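You operate a simulated robot arm through the tools that you are given. There is no shell and no other tool.

Carry out the task below with a simulated robot arm. There is one attempt and no reset: what you move stays moved.

JOB
Put the dyno back in service and zero the display.
Fine: guard shut, lamp off, stop button freed, power on; zero with the lower pin out, then push it home.
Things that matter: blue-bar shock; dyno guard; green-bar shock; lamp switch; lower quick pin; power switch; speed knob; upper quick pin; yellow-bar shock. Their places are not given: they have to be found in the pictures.

Only the result counts: the job must be done as asked and must still hold three seconds after the hand-in. Knocking over, shifting, dropping, spilling or breaking anything else fails it.

ROBOT AND FRAMES
A 6-joint arm with a two-finger gripper, fixed in place. Base frame: the origin is at the foot of the arm, x ahead of it, y to its left, z up. Lengths are in mm, angles in rad, forces in N, time in s.
With the tool pointing down near the work surface it reaches from about 200 to 960 mm from the base axis. Its first joint turns from -2.897 to 2.897 rad. Payload 3.43 kg.
The tool frame sits at the grasp point between the pads (the TCP): z along the fingers, y along the line on which they close. The tips reach 20 mm beyond it. Largest opening 190 mm; the body of the gripper starts 248 mm behind the TCP.
Orientation is that of the tool frame in the base frame, as [roll, pitch, yaw] about the fixed x, y, z axes, in that order (R = Rz(yaw) Ry(pitch) Rx(roll)). With the fingers straight down and closing along the base's y, the tool's x points along the base's -x, its y along +y and its z along -z.

CONTROLS
- The arm moves only by the tool jog_arm. Its argument "increments" is a list that holds one entry, the list of rows, each a list of 6 numbers: the shift along the tool's x, y, z in mm, then the turn, a rotation vector about the tool's x, y, z in rad. In form: [[[tx, ty, tz, rx, ry, rz], ...]]. A call has 1 to 20 rows; each row shifts and turns the commanded pose from where the row before left it, along the tool's axes as they then stand. "grip" is the finger opening in mm, from 0 to 190, set as the call begins (left out, the last holds). A row lasts 0.2 s, in which the tool goes at most 50 mm and 0.15 rad; a call with a longer step from one row to the next is refused whole, and so is a gripper value outside its range. Where a pose cannot be reached the arm comes as near as it can. A force on the tool above 90 N (or 10 N above the force at the start of the call, whichever is more), or a blocked arm, ends the call early, and 0.2 s more pass. Each finger travels about 153 mm/s and halts on what it meets, pressing with about 28 N; the grip force reading is that of the motor and also rises with nothing between the fingers. The clock runs only during rows and for 0.2 s after the last one: add rows that do not move to give the fingers time. The reply holds the time, the measured pose of the TCP, the force on the tool along the base axes, the opening and the grip force, in the units named above and with some noise, with the torque about the TCP (base axes, N m) and any sound that the robot's microphone picked up.
- Cameras (640 x 400 px; columns grow to the right, rows downward): "scene" is fixed at [49.7, 501.6, 1511]; the picture's right is [-0.59, -0.81, 0.00], its down [-0.42, 0.31, -0.85] and it looks along [0.68, -0.50, -0.53] (base axes); focal length 317 px, centre (320, 200). "wrist" rides on the gripper at [70, -8, -288] in the tool frame; the picture's right is [0.12, 0.99, 0.00], its down [-0.96, 0.12, -0.25] and it looks along [-0.24, 0.03, 0.97] (tool axes); focal length 261 px, centre (320, 200).
- snapshot(camera): a new picture of that camera. The clock stands still meanwhile.
- raise_lower(by): slides the trunk up (or, below 0, down) by that many mm; the arm rides with it, the base frame stays. It gives what a move gives, with no picture.
- locate(camera, pixels): for up to 12 pixels [column, row] of the newest picture of that camera ("zoom" is the newest enlarged one), the place [x, y, z] in the base frame of the surface seen there, good to about 3 mm. The clock stands still meanwhile.
- close_up(camera, box): a new picture of the part [left, top, right, bottom] of that camera's present view, enlarged. The clock stands still meanwhile.
- finish_job(): hands the job in; it is judged then, once.

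Leave the gripper open and the arm clear of the work at the hand-in unless told otherwise.

The tools are called after "Call:" as a command line: name --argument value ..., lists and objects as JSON in quotes. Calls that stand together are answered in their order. jog_arm: Moves the arm, as the interface text tells. Its arguments: {"type":"object","properties":{"increments":{"type":"array"},"grip":{"type":"number"}},"required":["increments"]} The other tools are called the same way: raise_lower (by) slides the trunk up or down; snapshot (camera) takes a picture; locate (camera, pixels) gives the place of the surface under pixels of a picture; close_up (camera, box) takes an enlarged picture of a part of a camera's view; finish_job () hands the job in.

At the start:

```text
time_s: 0.0
ee_pos: [723.6, -146.7, 1310.2]
orientation: [-3.14, 0.0, 3.141]
wrist_force: [0.0, 0.0, 0.5]
torque: [-0.02, -0.04, -0.02]
width: 189.9
gripper_force: 0.2
trunk travel left (down, up): [-375.0, 65.0]
```

scene: 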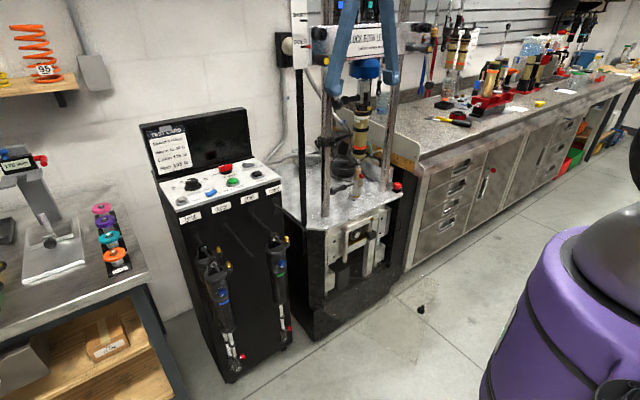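
wrist: 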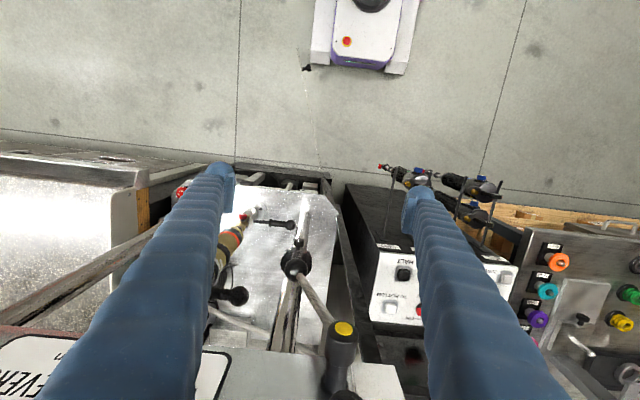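

I see a shock dyno in the middle of the scene picture, with a control cabinet left of it (panel around 220,185). I'll take enlarged views of the card, the panel and the dyno to read them.

Call:
close_up --camera "scene" --box '[130, 100, 290, 220]'

Call:
close_up --camera "scene" --box '[270, 0, 430, 100]'

Call:
close_up --camera "scene" --box '[280, 100, 420, 200]'

Call:
close_up --camera "scene" --box '[180, 220, 340, 380]'

```text
3.33 times, centred on (210, 160) of scene
```

zoom: 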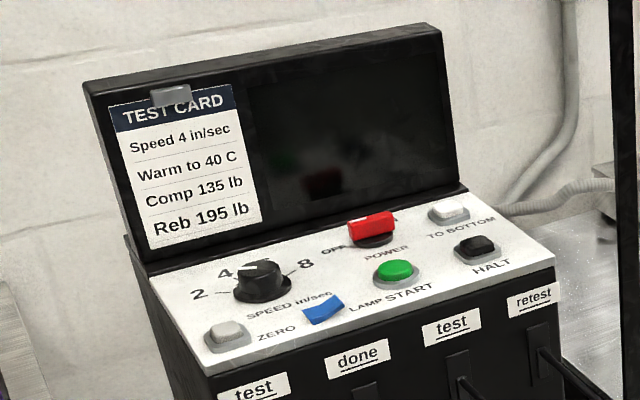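

```text
4.00 times, centred on (350, 50) of scene
```

zoom: 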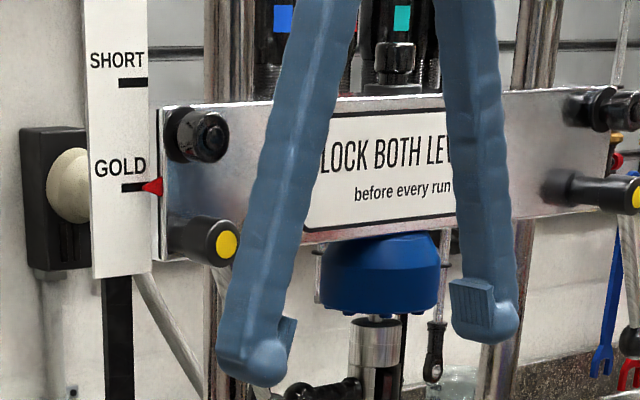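

```text
4.00 times, centred on (350, 150) of scene
```

zoom: 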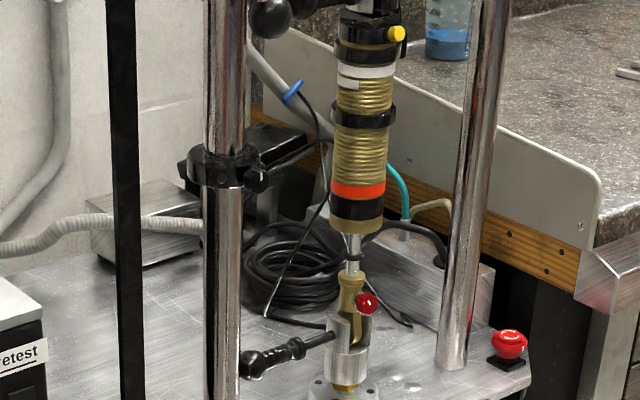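

```text
2.50 times, centred on (260, 300) of scene
```

zoom: 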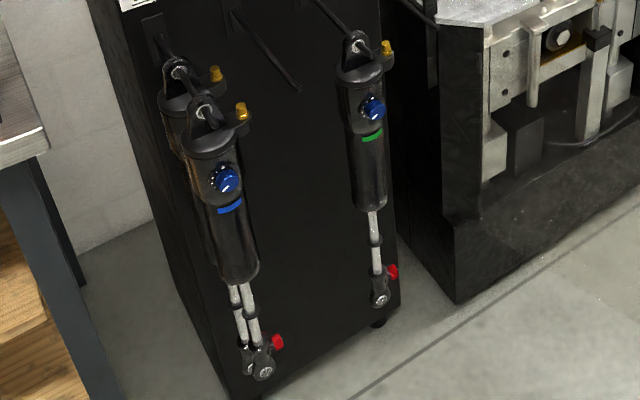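

The card, panel knobs and lower clevis are visible. I'll take a new scene picture and locate the main features: panel controls, emergency stop, lower pin, posts, crosshead.

Call:
close_up --camera "scene" --box '[150, 150, 290, 225]'

Call:
close_up --camera "scene" --box '[290, 190, 420, 340]'

Call:
close_up --camera "scene" --box '[310, 60, 410, 130]'

Call:
snapshot --camera "scene"

```text
4.57 times, centred on (220, 188) of scene
```

zoom: 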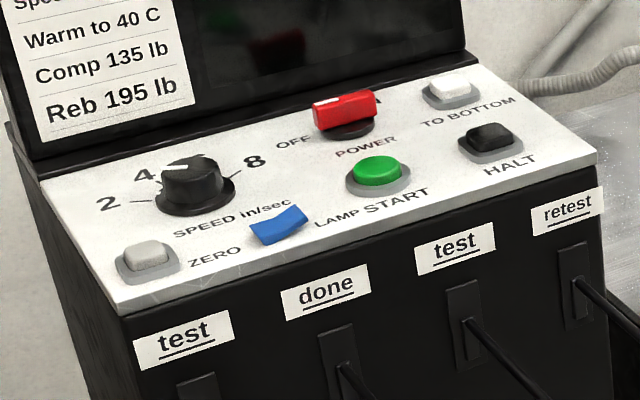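

```text
2.67 times, centred on (355, 265) of scene
```

zoom: 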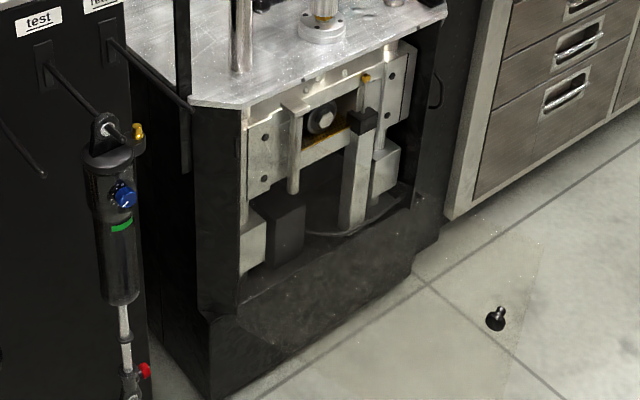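

```text
5.71 times, centred on (360, 95) of scene
```

zoom: 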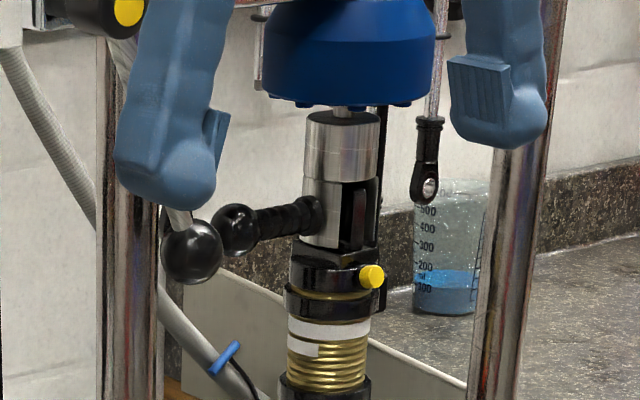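

```text
taken
```

scene: 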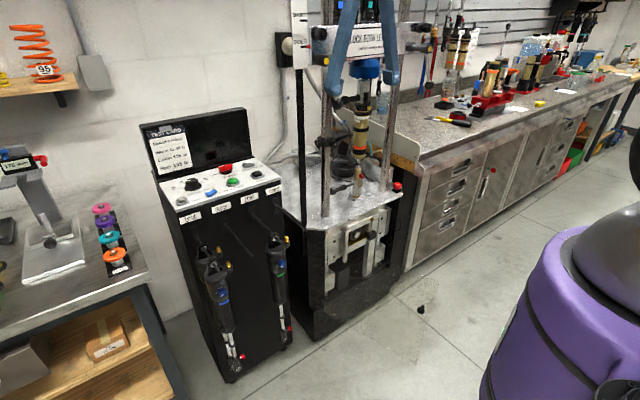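

There's a faint transparent panel with a black knob at about (420,310): probably the open dyno guard. I'll enlarge that area.

Call:
close_up --camera "scene" --box '[340, 240, 480, 380]'

Call:
locate --camera "scene" --pixels '[[420, 309], [397, 185], [329, 205], [386, 188], [192, 184], [225, 165], [210, 191], [182, 201], [232, 181], [256, 174], [248, 163], [300, 225]]'

Call:
locate --camera "scene" --pixels '[[435, 282], [410, 345], [400, 300], [425, 360], [345, 191], [365, 176], [367, 178], [358, 198], [345, 102], [310, 34], [430, 47], [366, 75]]'

```text
2.86 times, centred on (410, 310) of scene
```

zoom: 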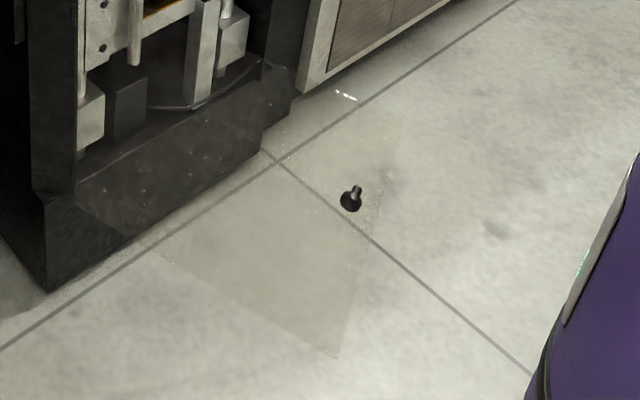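

```text
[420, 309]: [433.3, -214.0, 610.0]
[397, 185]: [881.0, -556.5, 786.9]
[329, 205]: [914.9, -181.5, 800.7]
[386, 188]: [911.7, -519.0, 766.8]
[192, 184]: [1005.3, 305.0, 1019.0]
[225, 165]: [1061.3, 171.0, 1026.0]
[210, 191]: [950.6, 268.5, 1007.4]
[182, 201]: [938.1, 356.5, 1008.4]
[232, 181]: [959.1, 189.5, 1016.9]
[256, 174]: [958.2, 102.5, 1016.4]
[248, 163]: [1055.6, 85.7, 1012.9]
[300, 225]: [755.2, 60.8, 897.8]
```

```text
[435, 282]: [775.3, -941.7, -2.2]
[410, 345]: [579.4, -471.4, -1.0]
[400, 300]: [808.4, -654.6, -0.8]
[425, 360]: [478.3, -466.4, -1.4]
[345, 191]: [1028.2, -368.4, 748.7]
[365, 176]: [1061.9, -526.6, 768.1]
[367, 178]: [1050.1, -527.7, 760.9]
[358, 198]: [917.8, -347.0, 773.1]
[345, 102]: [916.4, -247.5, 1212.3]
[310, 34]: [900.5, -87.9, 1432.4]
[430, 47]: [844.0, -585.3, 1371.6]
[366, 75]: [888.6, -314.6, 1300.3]
```

The knob of a clear, vertically hinged guard is at about (433,-214,610). I'll take high enlargements of the panel switches, the lower pin, the E-stop and the guard.

Call:
close_up --camera "scene" --box '[170, 155, 240, 210]'

Call:
close_up --camera "scene" --box '[215, 150, 285, 205]'

Call:
close_up --camera "scene" --box '[325, 160, 415, 215]'

Call:
close_up --camera "scene" --box '[290, 210, 400, 340]'

```text
7.27 times, centred on (205, 182) of scene
```

zoom: 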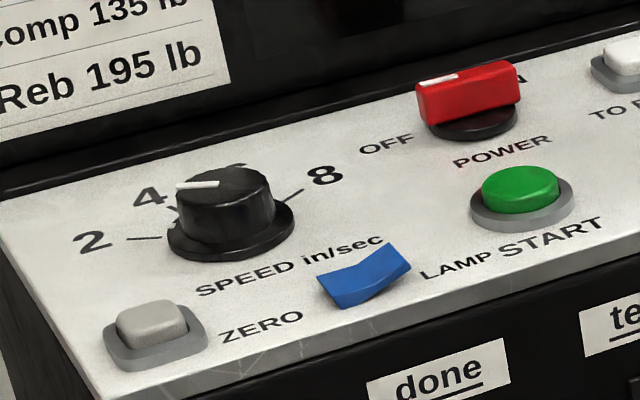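

```text
7.27 times, centred on (250, 178) of scene
```

zoom: 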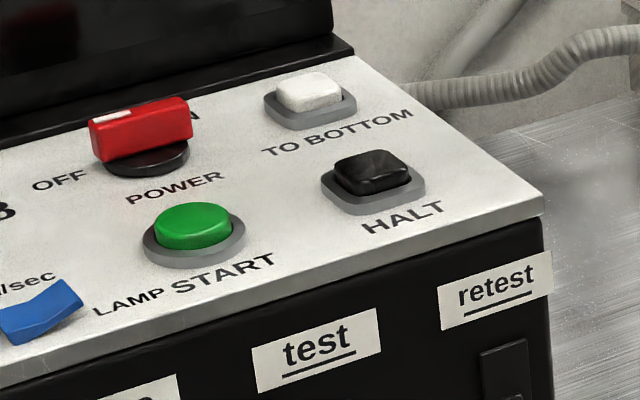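

```text
7.11 times, centred on (370, 188) of scene
```

zoom: 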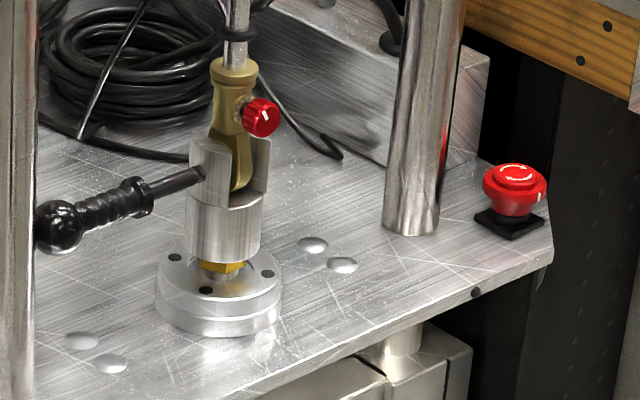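

```text
3.08 times, centred on (345, 275) of scene
```

zoom: 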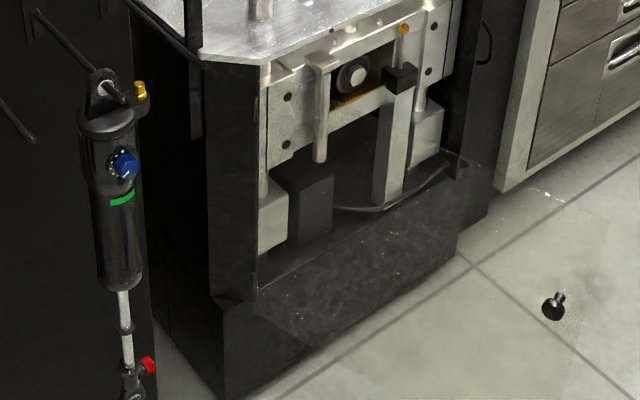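

The lower pin's bare shaft shows between handle and clevis, so it seems pulled out already. I'll locate the pin, the E-stop, and the dyno front in this enlarged view set.

Call:
locate --camera "zoom" --pixels '[[235, 70], [230, 200], [240, 330], [262, 100], [262, 280], [445, 30], [460, 150], [430, 250], [300, 330], [555, 305], [562, 296], [550, 195]]'

Call:
close_up --camera "scene" --box '[325, 170, 375, 210]'

```text
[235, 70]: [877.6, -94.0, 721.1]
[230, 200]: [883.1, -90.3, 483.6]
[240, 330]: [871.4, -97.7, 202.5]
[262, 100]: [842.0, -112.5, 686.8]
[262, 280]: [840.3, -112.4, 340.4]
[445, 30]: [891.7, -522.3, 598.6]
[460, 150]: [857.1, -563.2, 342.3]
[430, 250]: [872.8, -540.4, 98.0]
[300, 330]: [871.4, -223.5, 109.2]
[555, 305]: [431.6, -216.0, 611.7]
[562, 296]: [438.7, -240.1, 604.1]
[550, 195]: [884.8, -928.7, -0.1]
```

```text
10.00 times, centred on (350, 190) of scene
```

zoom: 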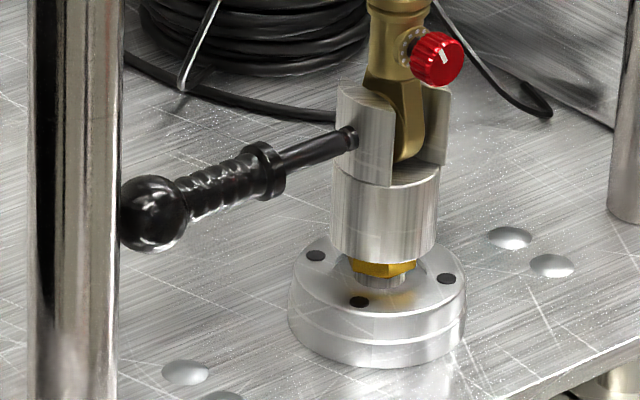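

The pin's bare shaft ends at the clevis lug face. I'll locate the points of the pin and clevis in this zoom.

Call:
locate --camera "zoom" --pixels '[[150, 205], [210, 190], [265, 170], [300, 155], [330, 143], [346, 137], [352, 132], [380, 150], [365, 110], [385, 215], [435, 130], [408, 110]]'

Call:
close_up --camera "scene" --box '[380, 170, 420, 200]'

```text
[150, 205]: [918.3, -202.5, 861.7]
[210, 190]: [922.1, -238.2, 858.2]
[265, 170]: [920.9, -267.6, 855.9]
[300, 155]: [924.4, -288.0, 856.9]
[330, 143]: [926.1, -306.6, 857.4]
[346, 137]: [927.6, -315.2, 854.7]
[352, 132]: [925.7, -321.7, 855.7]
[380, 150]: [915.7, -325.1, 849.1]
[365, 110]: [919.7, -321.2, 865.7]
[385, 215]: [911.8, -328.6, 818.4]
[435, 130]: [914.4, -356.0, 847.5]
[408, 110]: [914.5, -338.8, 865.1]
```

```text
13.33 times, centred on (400, 185) of scene
```

zoom: 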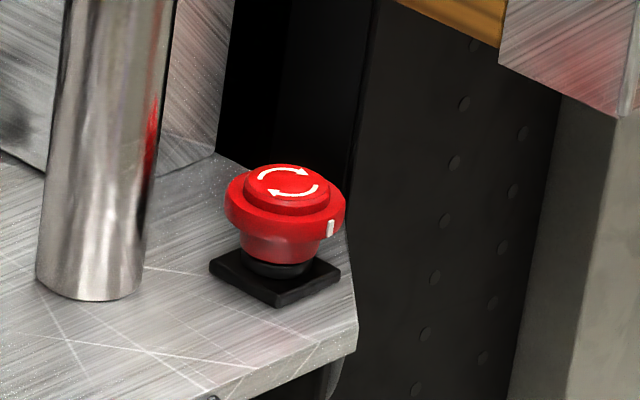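

The stop button has clockwise release arrows on it. I'll locate its top, rim and base, and then some dyno table and frame points.

Call:
locate --camera "zoom" --pixels '[[288, 182], [232, 215], [342, 210], [285, 215], [270, 250], [330, 228], [275, 300], [215, 270], [330, 270], [350, 350], [90, 290], [200, 400]]'

Call:
locate --camera "scene" --pixels '[[293, 222], [306, 230], [326, 227], [345, 222], [370, 214], [395, 200], [404, 192], [301, 150], [302, 200], [282, 210], [274, 180], [300, 100]]'

```text
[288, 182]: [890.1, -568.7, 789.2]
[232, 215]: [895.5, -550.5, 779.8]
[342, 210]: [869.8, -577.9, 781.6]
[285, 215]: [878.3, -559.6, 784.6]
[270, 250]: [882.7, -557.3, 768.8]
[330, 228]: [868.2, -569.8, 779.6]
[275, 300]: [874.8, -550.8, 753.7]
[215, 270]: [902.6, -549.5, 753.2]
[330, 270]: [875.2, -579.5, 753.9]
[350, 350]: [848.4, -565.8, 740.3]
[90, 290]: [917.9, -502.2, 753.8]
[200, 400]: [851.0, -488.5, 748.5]
```

```text
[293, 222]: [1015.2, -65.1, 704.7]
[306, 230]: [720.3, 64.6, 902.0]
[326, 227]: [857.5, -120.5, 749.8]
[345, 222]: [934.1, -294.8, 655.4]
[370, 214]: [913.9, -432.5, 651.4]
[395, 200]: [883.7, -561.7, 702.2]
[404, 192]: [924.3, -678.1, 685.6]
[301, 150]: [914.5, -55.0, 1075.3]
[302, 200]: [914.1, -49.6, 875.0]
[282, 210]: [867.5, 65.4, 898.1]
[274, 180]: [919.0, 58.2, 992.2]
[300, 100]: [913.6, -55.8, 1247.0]
```

The frame's front opening spans about y=-112 to -563 at x≈845, and the clear guard is hinged on the left (y≈-112) and swung about 72° open toward the arm, knob on its +y face. First I'll draw the arm back (base -x = tool +x) by 250 mm and close the fingers, watching the reply.

Call:
jog_arm --increments '[[[50, 0, 0, 0, 0, 0], [50, 0, 0, 0, 0, 0], [50, 0, 0, 0, 0, 0], [50, 0, 0, 0, 0, 0], [50, 0, 0, 0, 0, 0]]]' --grip 0

```text
time_s: 1.2
ee_pos: [469.4, -146.5, 1313.6]
orientation: [3.141, 0.001, 3.141]
wrist_force: [-1.9, -0.1, 0.1]
torque: [-0.03, -0.15, 0.02]
width: 0.0
gripper_force: 27.9
trunk travel left (down, up): [-375.0, 65.0]
```

The arm followed. I'll look at the scene and wrist views from here; the scene view should now be less covered.

Call:
snapshot --camera "scene"

Call:
snapshot --camera "wrist"

Call:
close_up --camera "scene" --box '[280, 0, 440, 100]'

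```text
taken
```

scene: 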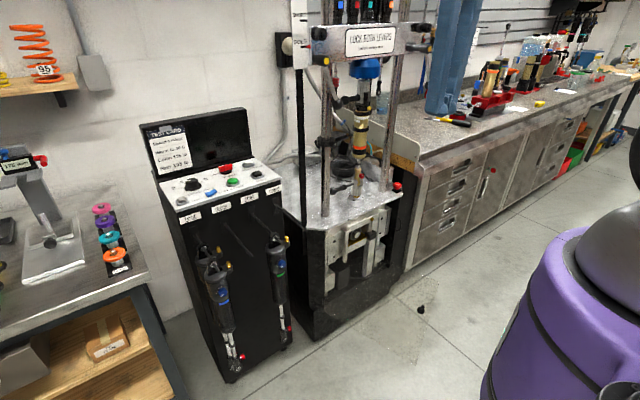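

```text
taken
```

wrist: 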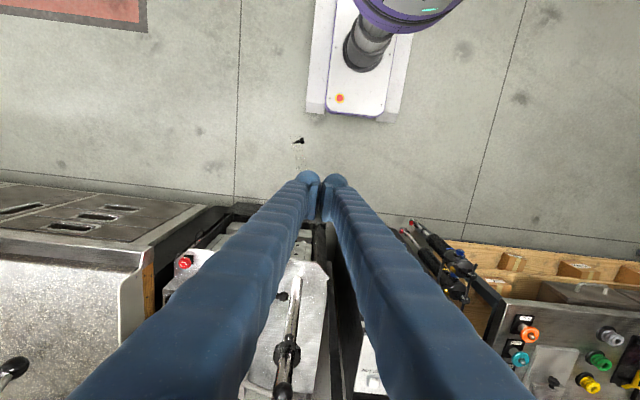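

```text
4.00 times, centred on (360, 50) of scene
```

zoom: 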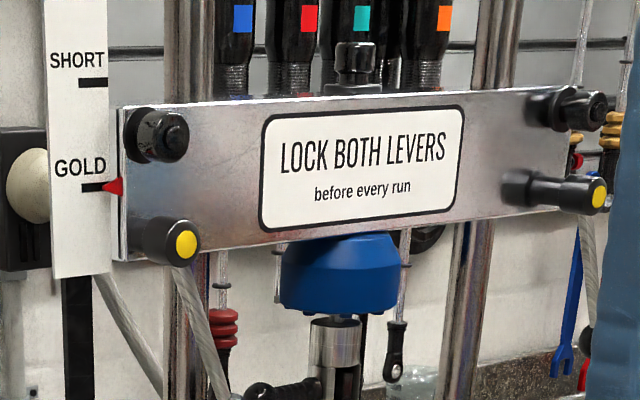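

The guard's knob shows in the wrist picture at about (300,140). I'll enlarge there and locate.

Call:
close_up --camera "wrist" --box '[220, 90, 420, 230]'

Call:
locate --camera "wrist" --pixels '[[296, 143], [303, 140], [305, 178], [296, 165], [335, 180], [315, 215], [300, 152], [297, 173]]'

```text
2.86 times, centred on (320, 160) of wrist
```

zoom: 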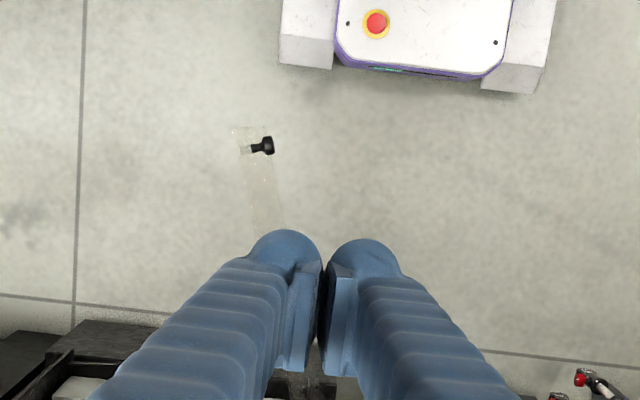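

```text
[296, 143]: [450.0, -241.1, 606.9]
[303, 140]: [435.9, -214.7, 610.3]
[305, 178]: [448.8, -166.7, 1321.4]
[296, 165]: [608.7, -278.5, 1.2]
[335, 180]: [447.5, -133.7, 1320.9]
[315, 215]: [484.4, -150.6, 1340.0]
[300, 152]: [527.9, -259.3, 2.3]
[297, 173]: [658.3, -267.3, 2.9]
```

The knob ball is at (436,-215,610) and the panel near (455,-250), so the guard is about 70° open. I'll slide the trunk down 350 mm to bring the arm to the guard's height.

Call:
raise_lower --by -350

```text
time_s: 4.6
ee_pos: [472.7, -148.1, 962.0]
orientation: [3.14, 0.0, -3.141]
wrist_force: [0.7, -0.2, -0.3]
torque: [-0.01, -0.01, 0.04]
width: 0.2
gripper_force: 28.0
trunk travel left (down, up): [-25.0, 415.0]
```

Trunk is down; TCP at (473,-148,962). I'll go down 355 mm and ahead 57 mm, to the +y side of the guard panel (about 60 mm clear of it).

Call:
jog_arm --increments '[[[-28, 8, 20, 0, 0, 0], [-29, 0, 20, 0, 0, 0], [0, 0, 45, 0, 0, 0], [0, 0, 45, 0, 0, 0], [0, 0, 45, 0, 0, 0], [0, 0, 45, 0, 0, 0], [0, 0, 45, 0, 0, 0], [0, 0, 45, 0, 0, 0], [0, 0, 45, 0, 0, 0]]]' --grip 0

```text
time_s: 6.6
ee_pos: [528.8, -143.2, 609.9]
orientation: [-3.14, 0.0, -3.14]
wrist_force: [-0.5, 0.5, 0.4]
torque: [-0.02, -0.03, 0.0]
width: 0.0
gripper_force: 28.1
trunk travel left (down, up): [-25.0, 415.0]
```

TCP is at (529,-143,610). Now I'll push the guard along its arc, contact about 330 mm from the hinge, first to about 40° open.

Call:
jog_arm --increments '[[[7, -29, 0, 0, 0, 0], [0, -29, 0, 0, 0, 0], [-9.5, -26, 0, 0, 0, 0], [-10, -26.3, 0, 0, 0, 0], [-13.5, -24.7, 0, 0, 0, 0], [-14.7, -24, 0, 0, 0, 0], [-18.3, -22, 0, 0, 0, 0], [-18.4, -21.9, 0, 0, 0, 0]]]' --grip 0

Call:
snapshot --camera "scene"

Call:
snapshot --camera "wrist"

```text
time_s: 8.4
ee_pos: [608.3, -341.2, 611.5]
orientation: [-3.141, 0.001, -3.141]
wrist_force: [-0.3, 0.2, -0.1]
torque: [-0.06, -0.04, 0.03]
width: 0.0
gripper_force: 28.2
trunk travel left (down, up): [-25.0, 415.0]
```

```text
taken
```

scene: 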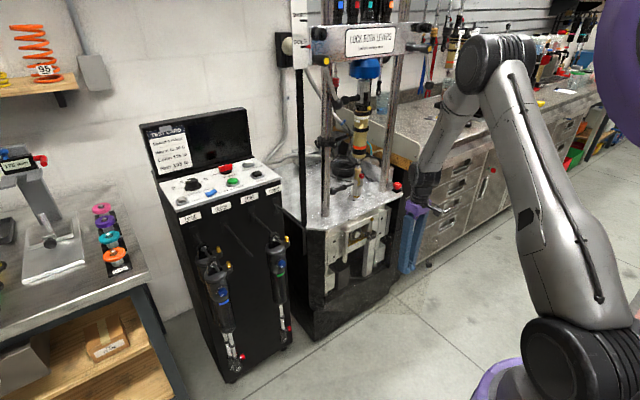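

```text
taken
```

wrist: 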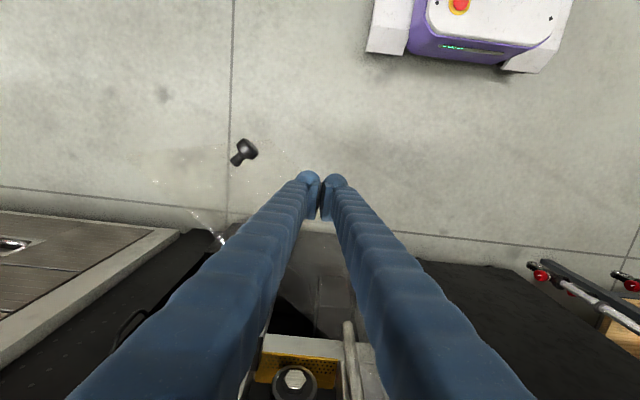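

The guard is following (knob now at (243,152) in the wrist view, to the left of the fingers). I'll continue the arc to almost closed.

Call:
locate --camera "wrist" --pixels '[[246, 148], [235, 158]]'

Call:
jog_arm --increments '[[[-22, -19.5, 0, 0, 0, 0], [-22, -19, 0, 0, 0, 0], [-25.5, -15, 0, 0, 0, 0], [-25.5, -14, 0, 0, 0, 0], [-28, -10, 0, 0, 0, 0], [-28, -10, 0, 0, 0, 0], [-20, -4, 0, 0, 0, 0]]]' --grip 0

```text
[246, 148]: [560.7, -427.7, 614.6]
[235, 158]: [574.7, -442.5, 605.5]
```

```text
time_s: 10.0
ee_pos: [778.3, -434.5, 606.6]
orientation: [-3.142, -0.001, 3.142]
wrist_force: [0.3, 0.8, 0.9]
torque: [-0.02, 0.0, -0.02]
width: 0.0
gripper_force: 27.9
trunk travel left (down, up): [-25.0, 415.0]
```

TCP is now at (778,-434,607), door about 6-7° open. I'll push on in small steps until it meets the frame.

Call:
jog_arm --increments '[[[-8, -1, 0, 0, 0, 0], [-8, -1, 0, 0, 0, 0], [-6, 0, 0, 0, 0, 0], [-5, 0, 0, 0, 0, 0], [-4, 0, 0, 0, 0, 0]]]' --grip 0

Call:
snapshot --camera "wrist"

```text
time_s: 11.2
ee_pos: [808.0, -435.8, 607.3]
orientation: [-3.141, -0.003, 3.141]
wrist_force: [0.4, -0.4, 0.2]
torque: [0.01, 0.0, 0.0]
width: 0.0
gripper_force: 27.6
trunk travel left (down, up): [-25.0, 415.0]
```

```text
taken
```

wrist: 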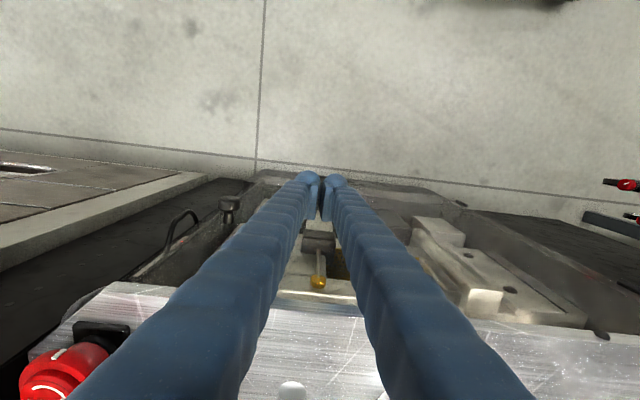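

No contact force yet; the knob shows at about (228,205). I'll check where it is and go on in 3-4 mm steps.

Call:
locate --camera "wrist" --pixels '[[230, 198], [226, 214], [240, 190], [250, 185]]'

Call:
jog_arm --increments '[[[-4, 0, 0, 0, 0, 0], [-4, 0, 0, 0, 0, 0], [-3, 0, 0, 0, 0, 0], [-3, 0, 0, 0, 0, 0]]]' --grip 0

```text
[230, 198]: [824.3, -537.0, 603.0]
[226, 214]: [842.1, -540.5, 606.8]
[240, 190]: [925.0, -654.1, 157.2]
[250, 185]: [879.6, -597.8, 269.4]
```

```text
time_s: 12.2
ee_pos: [821.1, -436.8, 606.0]
orientation: [3.141, -0.001, -3.141]
wrist_force: [1.1, 0.0, -0.8]
torque: [-0.03, -0.01, 0.01]
width: 0.1
gripper_force: 28.5
trunk travel left (down, up): [-25.0, 415.0]
```

Still no resistance at x=821. I'll keep pushing gently.

Call:
jog_arm --increments '[[[-3, 0, 0, 0, 0, 0], [-3, 0, 0, 0, 0, 0], [-3, 0, 0, 0, 0, 0], [-3, 0, 0, 0, 0, 0]]]' --grip 0

Call:
snapshot --camera "wrist"

Call:
close_up --camera "scene" --box '[290, 190, 450, 340]'

```text
time_s: 13.2
ee_pos: [829.3, -436.2, 607.2]
orientation: [3.14, -0.006, 3.14]
wrist_force: [-37.0, -0.1, 11.4]
torque: [0.09, -0.02, 0.01]
width: 5.8
gripper_force: 34.3
trunk travel left (down, up): [-25.0, 415.0]
```

```text
taken
```

wrist: 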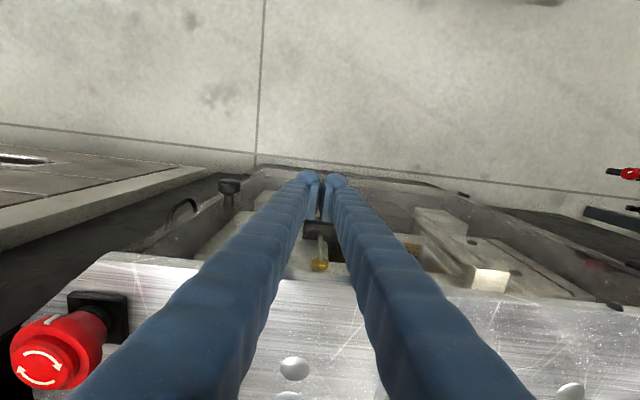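

```text
2.67 times, centred on (370, 265) of scene
```

zoom: 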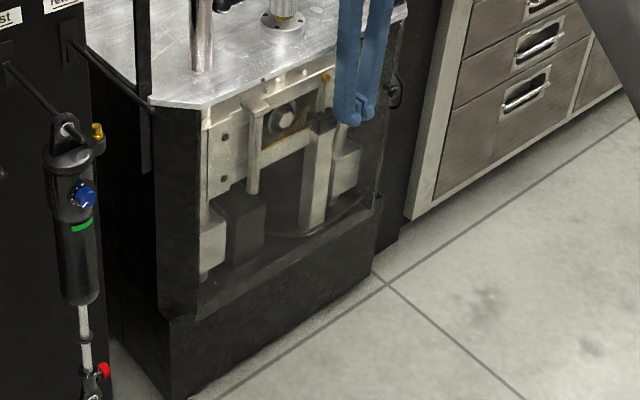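

Contact came with about 37 N, but the table edge (x≈850) might be what the finger met. I'll locate the knob now and zoom on the wrist view to see if the guard is flush.

Call:
close_up --camera "wrist" --box '[150, 140, 330, 270]'

Call:
locate --camera "wrist" --pixels '[[231, 184], [226, 200], [232, 195], [105, 262], [262, 180], [196, 210], [210, 258], [276, 285]]'

Call:
close_up --camera "scene" --box '[350, 190, 410, 240]'

```text
3.08 times, centred on (240, 205) of wrist
```

zoom: 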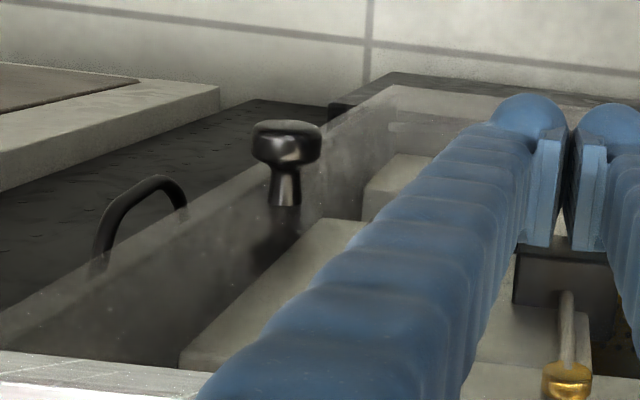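

```text
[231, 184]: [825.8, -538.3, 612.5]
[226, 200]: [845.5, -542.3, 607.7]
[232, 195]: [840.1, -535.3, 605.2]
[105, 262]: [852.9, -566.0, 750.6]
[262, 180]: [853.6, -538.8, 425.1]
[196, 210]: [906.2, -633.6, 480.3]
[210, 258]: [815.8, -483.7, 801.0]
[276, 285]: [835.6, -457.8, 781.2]
```

```text
8.00 times, centred on (380, 215) of scene
```

zoom: 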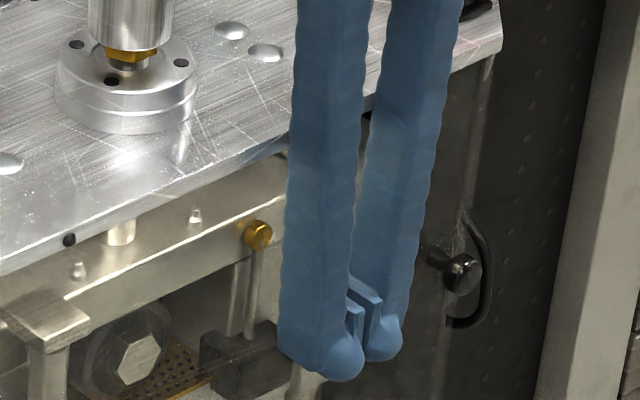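

The fingers met the table's edge (x≈850) while the guard looks nearly flush (knob ball at x=826, y=-538). I'll back off 80 mm and check if the guard stays and whether it's fully shut.

Call:
jog_arm --increments '[[[20, 0, 0, 0, 0, 0], [30, 0, 0, 0, 0, 0], [40, 0, 0, 0, 0, 0], [40, 0, 0, 0, 0, 0], [40, 0, 0, 0, 0, 0], [40, 0, 0, 0, 0, 0]]]' --grip 0

Call:
snapshot --camera "wrist"

Call:
close_up --camera "scene" --box '[290, 190, 450, 340]'

```text
time_s: 14.6
ee_pos: [623.4, -436.7, 607.2]
orientation: [-3.141, 0.001, 3.141]
wrist_force: [0.3, -0.1, -1.0]
torque: [-0.04, 0.03, 0.0]
width: 0.2
gripper_force: 34.5
trunk travel left (down, up): [-25.0, 415.0]
```

```text
taken
```

wrist: 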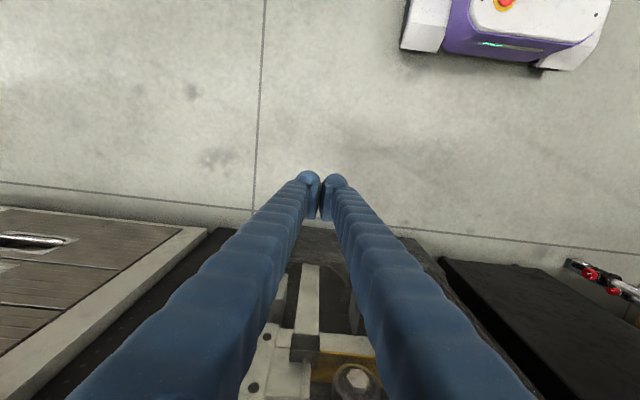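

```text
2.67 times, centred on (370, 265) of scene
```

zoom: 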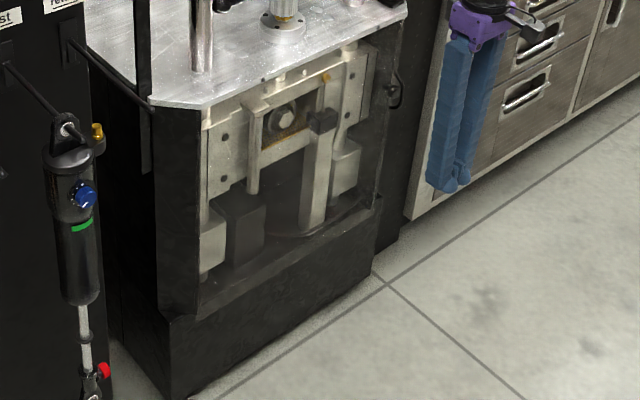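

The guard stayed. I'll enlarge the free edge to judge whether there's a gap.

Call:
close_up --camera "scene" --box '[370, 185, 420, 285]'

Call:
locate --camera "scene" --pixels '[[396, 222], [399, 221], [391, 240], [394, 250], [386, 262], [330, 280], [322, 305], [326, 232], [380, 270], [345, 300]]'

```text
4.00 times, centred on (395, 235) of scene
```

zoom: 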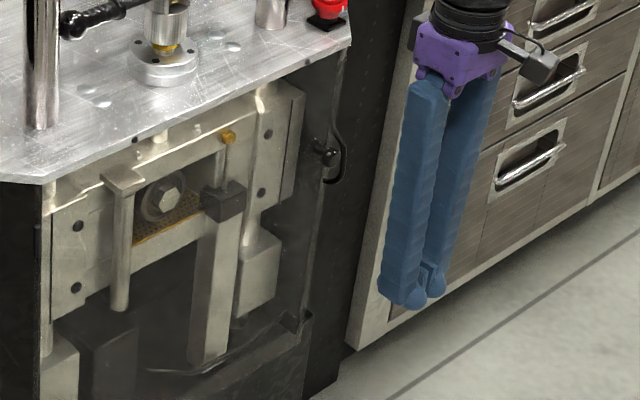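

```text
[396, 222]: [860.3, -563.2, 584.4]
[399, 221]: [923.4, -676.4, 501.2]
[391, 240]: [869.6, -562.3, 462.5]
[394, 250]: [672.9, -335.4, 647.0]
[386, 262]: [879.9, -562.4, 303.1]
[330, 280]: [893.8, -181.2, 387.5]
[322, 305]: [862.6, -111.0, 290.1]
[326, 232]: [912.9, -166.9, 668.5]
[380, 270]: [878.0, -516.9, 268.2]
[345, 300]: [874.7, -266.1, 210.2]
```

The guard is close to shut, but to be sure it's fully home I'll tilt the tool so the tips lead (34° forward), and push the panel near its free edge, below the table edge. First tilt and position, then small pushes.

Call:
jog_arm --increments '[[[0, 0, 0, 0, -0.15, 0], [0, 0, 0, 0, -0.15, 0], [0, 0, 0, 0, -0.15, 0], [0, 0, 0, 0, -0.15, 0], [-20, -30, 25, 0, 0, 0], [-20, -30, 25, 0, 0, 0]]]' --grip 0

```text
time_s: 16.0
ee_pos: [685.7, -494.2, 590.0]
orientation: [-3.139, 0.597, -3.14]
wrist_force: [-0.4, 0.2, -0.1]
torque: [-0.09, 0.0, -0.02]
width: 0.0
gripper_force: 33.8
trunk travel left (down, up): [-25.0, 415.0]
```

Tilted to 0.6 rad. Now I'll advance to just short of the panel, then push in 4 mm steps.

Call:
jog_arm --increments '[[[-25.5, 0, 27.6, 0, 0, 0], [-25.5, 0, 27.6, 0, 0, 0], [-25.5, 0, 27.6, 0, 0, 0], [-6.6, 0, 4.5, 0, 0, 0], [-3.3, 0, 2.26, 0, 0, 0], [-3.3, 0, 2.26, 0, 0, 0], [-3.3, 0, 2.26, 0, 0, 0]]]' --grip 0

Call:
snapshot --camera "wrist"

```text
time_s: 17.6
ee_pos: [816.0, -496.5, 564.2]
orientation: [3.14, 0.599, 3.139]
wrist_force: [-0.3, 0.0, 0.2]
torque: [0.03, 0.01, 0.01]
width: 0.0
gripper_force: 34.4
trunk travel left (down, up): [-25.0, 415.0]
```

```text
taken
```

wrist: 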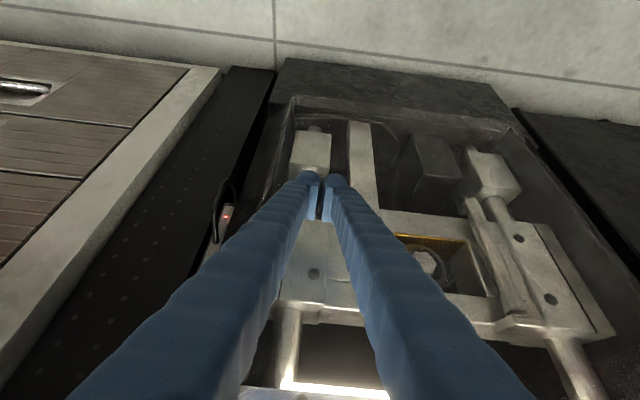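

I see a small grey device with a red light at about (225,218) beside the guard's edge. I'll enlarge there.

Call:
close_up --camera "wrist" --box '[170, 140, 330, 260]'

Call:
close_up --camera "wrist" --box '[260, 60, 560, 200]'

Call:
locate --camera "wrist" --pixels '[[226, 216], [232, 205], [246, 200], [282, 105], [500, 130], [240, 215]]'

```text
3.33 times, centred on (250, 200) of wrist
```

zoom: 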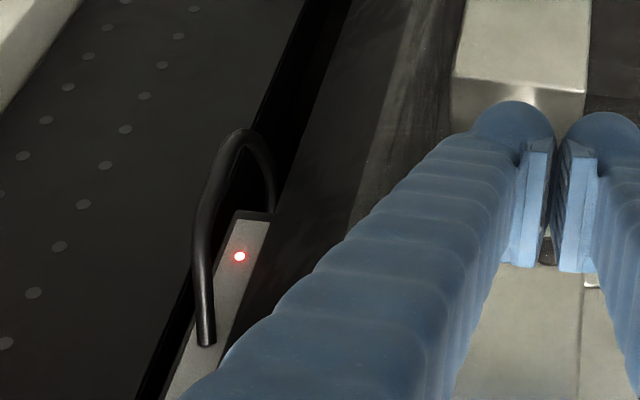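

```text
2.13 times, centred on (410, 130) of wrist
```

zoom: 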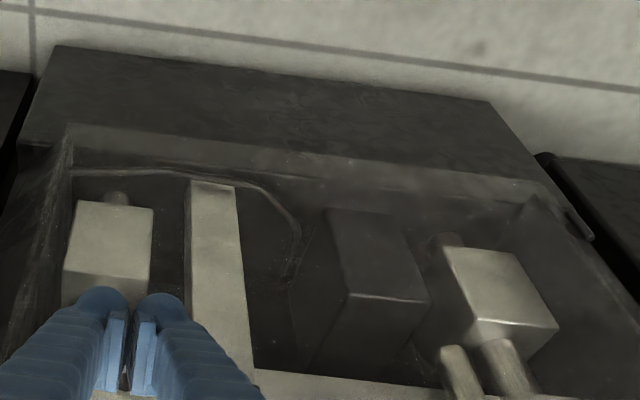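

```text
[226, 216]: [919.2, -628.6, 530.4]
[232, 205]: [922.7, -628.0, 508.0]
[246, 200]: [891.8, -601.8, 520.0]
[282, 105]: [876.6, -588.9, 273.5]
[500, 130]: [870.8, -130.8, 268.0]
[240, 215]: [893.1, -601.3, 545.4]
```

A red LED on a sensor box at (919,-629,530) next to the frame: perhaps the guard-switch indicator. I'll push the guard a little further in 3 mm steps and watch force.

Call:
jog_arm --increments '[[[-2.5, 0, 1.7, 0, 0, 0], [-2.5, 0, 1.7, 0, 0, 0], [-2.5, 0, 1.7, 0, 0, 0], [-2.5, 0, 1.7, 0, 0, 0]]]' --grip 0

Call:
close_up --camera "wrist" --box '[170, 140, 330, 260]'

```text
time_s: 18.6
ee_pos: [827.6, -496.8, 563.7]
orientation: [3.141, 0.598, -3.141]
wrist_force: [-12.3, 0.3, 2.2]
torque: [-0.04, -0.06, 0.03]
width: 6.3
gripper_force: 34.2
trunk travel left (down, up): [-25.0, 415.0]
```

```text
3.33 times, centred on (250, 200) of wrist
```

zoom: 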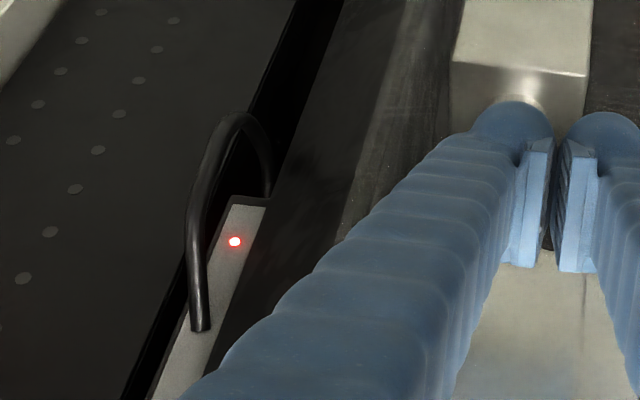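

The panel now resists with 12 N at tip x≈856. I'll push a bit harder to see if it's at the stop.

Call:
jog_arm --increments '[[[-1.65, 0, 1.13, 0, 0, 0], [-1.65, 0, 1.13, 0, 0, 0], [-1.65, 0, 1.13, 0, 0, 0], [0, 0, 0, 0, 0, 0]]]' --grip 0

Call:
close_up --camera "wrist" --box '[170, 140, 330, 260]'

```text
time_s: 19.6
ee_pos: [828.4, -496.5, 563.0]
orientation: [-3.141, 0.594, 3.137]
wrist_force: [-78.1, 3.5, 11.6]
torque: [-0.1, -0.35, 0.26]
width: 5.8
gripper_force: 34.6
trunk travel left (down, up): [-25.0, 415.0]
```

```text
3.33 times, centred on (250, 200) of wrist
```

zoom: 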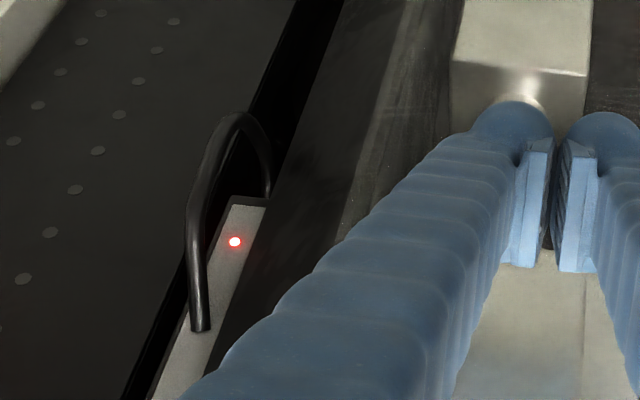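

Force jumps to 78 N for under 1 mm of travel: the guard is hard against its stop, i.e. shut. Now I'll back off from it (tool +x/-z) and rise clear.

Call:
jog_arm --increments '[[[4, 0, -3, 0, 0, 0], [33, 0, -22, 0, 0, 0], [33, 0, -22, 0, 0, 0], [33, 0, -22, 0, 0, 0], [33, 0, -22, 0, 0, 0], [33, 0, -22, 0, 0, 0]]]' --grip 0

Call:
close_up --camera "wrist" --box '[150, 50, 550, 300]'

```text
time_s: 21.0
ee_pos: [631.4, -496.7, 563.7]
orientation: [-3.139, 0.601, -3.141]
wrist_force: [0.7, 0.2, 0.5]
torque: [-0.04, 0.02, -0.03]
width: 0.3
gripper_force: 34.3
trunk travel left (down, up): [-25.0, 415.0]
```

```text
1.60 times, centred on (350, 175) of wrist
```

zoom: 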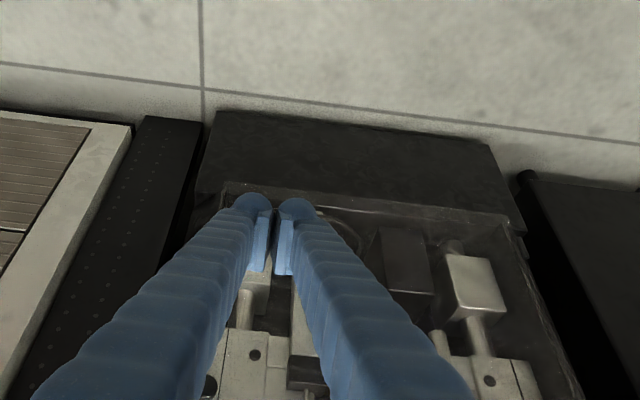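

The guard stays flush. Next I'll raise the trunk 350 mm to go to the control panel height.

Call:
raise_lower --by 350

```text
time_s: 24.4
ee_pos: [631.0, -495.9, 913.2]
orientation: [3.141, 0.597, 3.141]
wrist_force: [-0.4, -0.1, 0.3]
torque: [0.01, 0.01, 0.03]
width: 0.0
gripper_force: 34.5
trunk travel left (down, up): [-375.0, 65.0]
```

I'll rise 236 mm and swing across to y≈+246 with the tool held tilted, staying back at x≈631.

Call:
jog_arm --increments '[[[-26.7, 0, -38.9, 0, 0, 0], [-26.7, 0, -38.9, 0, 0, 0], [-26.7, 0, -38.9, 0, 0, 0], [-26.7, 0, -38.9, 0, 0, 0], [-26.7, 0, -38.9, 0, 0, 0], [0, 49.5, 0, 0, 0, 0], [0, 49.5, 0, 0, 0, 0], [0, 49.5, 0, 0, 0, 0], [0, 49.5, 0, 0, 0, 0], [0, 49.5, 0, 0, 0, 0], [0, 49.5, 0, 0, 0, 0], [0, 49.5, 0, 0, 0, 0], [0, 49.5, 0, 0, 0, 0], [0, 49.5, 0, 0, 0, 0], [0, 49.5, 0, 0, 0, 0], [0, 49.5, 0, 0, 0, 0], [0, 49.5, 0, 0, 0, 0], [0, 49.5, 0, 0, 0, 0], [0, 49.5, 0, 0, 0, 0], [0, 49.5, 0, 0, 0, 0]]]' --grip 0

Call:
snapshot --camera "wrist"

Call:
snapshot --camera "scene"

```text
time_s: 28.6
ee_pos: [645.6, -31.4, 1152.3]
orientation: [3.117, 0.601, -3.113]
wrist_force: [0.4, -0.3, -0.2]
torque: [0.02, 0.01, 0.06]
width: 0.1
gripper_force: 33.8
out of reach, approached as far as the arm can: row 14, 15, 16, 17, 18, 19, 20
trunk travel left (down, up): [-375.0, 65.0]
```

```text
taken
```

wrist: 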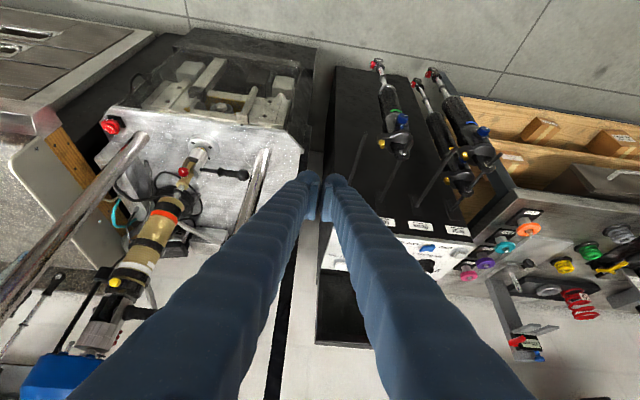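

```text
taken
```

scene: 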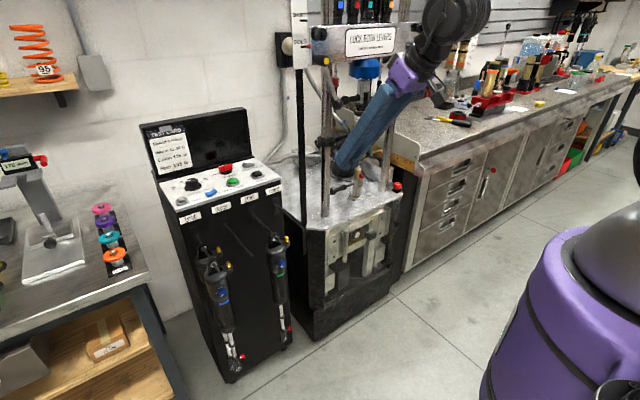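

The arm stopped following at about y=-31 (a joint limit with this wrist setting). I'll send a still row to see whether the command base is the measured pose.

Call:
jog_arm --increments '[[[0, 0, 0, 0, 0, 0]]]' --grip 0

```text
time_s: 29.0
ee_pos: [646.3, -31.5, 1151.6]
orientation: [3.117, 0.6, -3.114]
wrist_force: [0.3, 0.1, -0.2]
torque: [-0.03, -0.05, -0.03]
width: 0.0
gripper_force: 34.8
trunk travel left (down, up): [-375.0, 65.0]
```

The command base resets to the actual pose. The limit probably is in the wrist yaw, so I'll turn the tool about the vertical (+yaw, so it points radially outwards to the left) while moving to +y, in smaller steps.

Call:
jog_arm --increments '[[[0, 0, 0, -0.056, 0, -0.083], [0, 0, 0, -0.056, 0, -0.083], [0, 0, 0, -0.056, 0, -0.083], [0, 30, 0, 0, 0, 0], [0, 30, 0, 0, 0, 0]]]' --grip 0

```text
time_s: 30.2
ee_pos: [634.6, 27.0, 1155.4]
orientation: [-3.141, 0.594, -2.838]
wrist_force: [0.4, -0.1, -0.1]
torque: [-0.03, 0.01, -0.02]
width: 0.0
gripper_force: 34.4
out of reach, approached as far as the arm can: row 5
trunk travel left (down, up): [-375.0, 65.0]
```

Both limits had the same wrist location, about 445 mm from the base axis: the arm can't fold any tighter. So I'll move outward first (forward horizontally 150 mm), then undo the yaw, and go on to +y.

Call:
jog_arm --increments '[[[-41.2, 0, 28.2, 0, 0, 0], [-41.2, 0, 28.2, 0, 0, 0], [-41.2, 0, 28.2, 0, 0, 0], [0, 0, 0, 0.056, 0, 0.083], [0, 0, 0, 0.056, 0, 0.083], [0, 0, 0, 0.056, 0, 0.083], [0, 40, 0, 0, 0, 0], [0, 40, 0, 0, 0, 0], [0, 40, 0, 0, 0, 0]]]' --grip 0

```text
time_s: 32.2
ee_pos: [752.6, 109.4, 1137.9]
orientation: [3.131, 0.6, -2.889]
wrist_force: [-0.4, -0.7, 0.3]
torque: [0.15, 0.07, 0.11]
width: 0.0
gripper_force: 34.6
out of reach, approached as far as the arm can: row 5, 6, 7, 8, 9
trunk travel left (down, up): [-375.0, 65.0]
```

Still limited, now at (753,109,1138). I'll look at the arm's posture in the scene and at the wrist view to understand what is holding it.

Call:
snapshot --camera "scene"

Call:
snapshot --camera "wrist"

```text
taken
```

scene: 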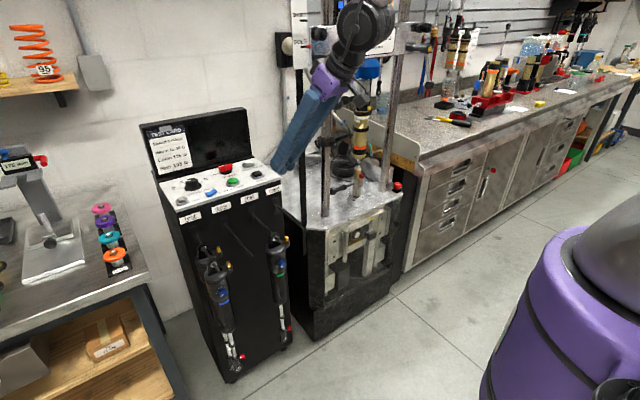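

```text
taken
```

wrist: 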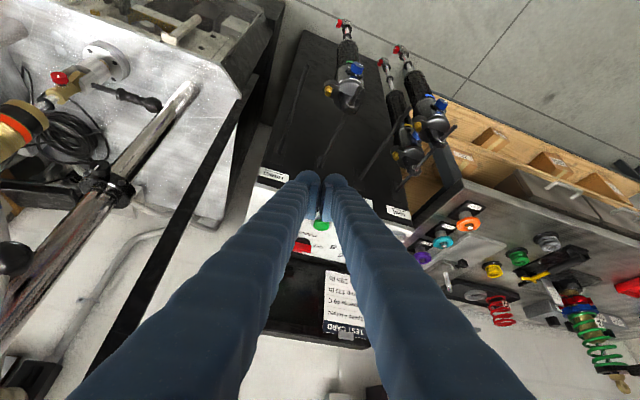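

I'll probe gently: turn the yaw further outward by 0.3 rad and then shift toward +y, to learn which way is free.

Call:
jog_arm --increments '[[[0, 0, 0, -0.056, 0, -0.083], [0, 0, 0, -0.056, 0, -0.083], [0, 0, 0, -0.056, 0, -0.083], [0, 30, 0, 0, 0, 0]]]' --grip 0

```text
time_s: 33.2
ee_pos: [742.6, 213.3, 1156.7]
orientation: [3.136, 0.6, -2.689]
wrist_force: [-0.8, -0.5, 0.3]
torque: [0.11, -0.04, 0.03]
width: 0.0
gripper_force: 34.8
out of reach, approached as far as the arm can: row 1
trunk travel left (down, up): [-375.0, 65.0]
```

Turning the yaw outward freed it: now at (743,213,1157), yaw +0.45. So to the left I must keep the tool yawed outward. I'll look at the panel from here.

Call:
snapshot --camera "wrist"

Call:
close_up --camera "wrist" --box '[200, 170, 440, 320]'

```text
taken
```

wrist: 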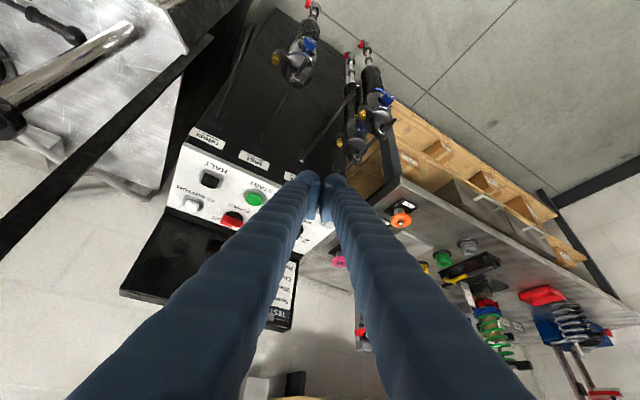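

```text
2.67 times, centred on (320, 245) of wrist
```

zoom: 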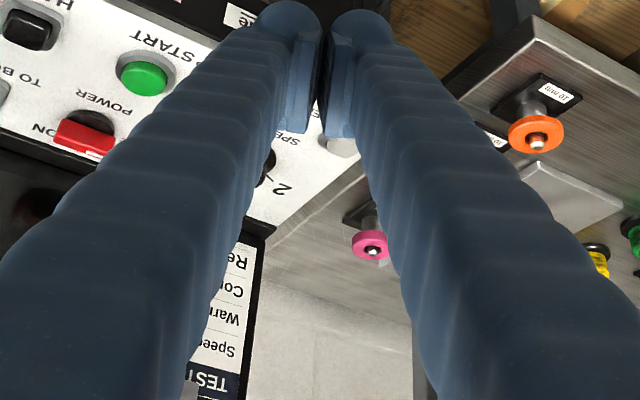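

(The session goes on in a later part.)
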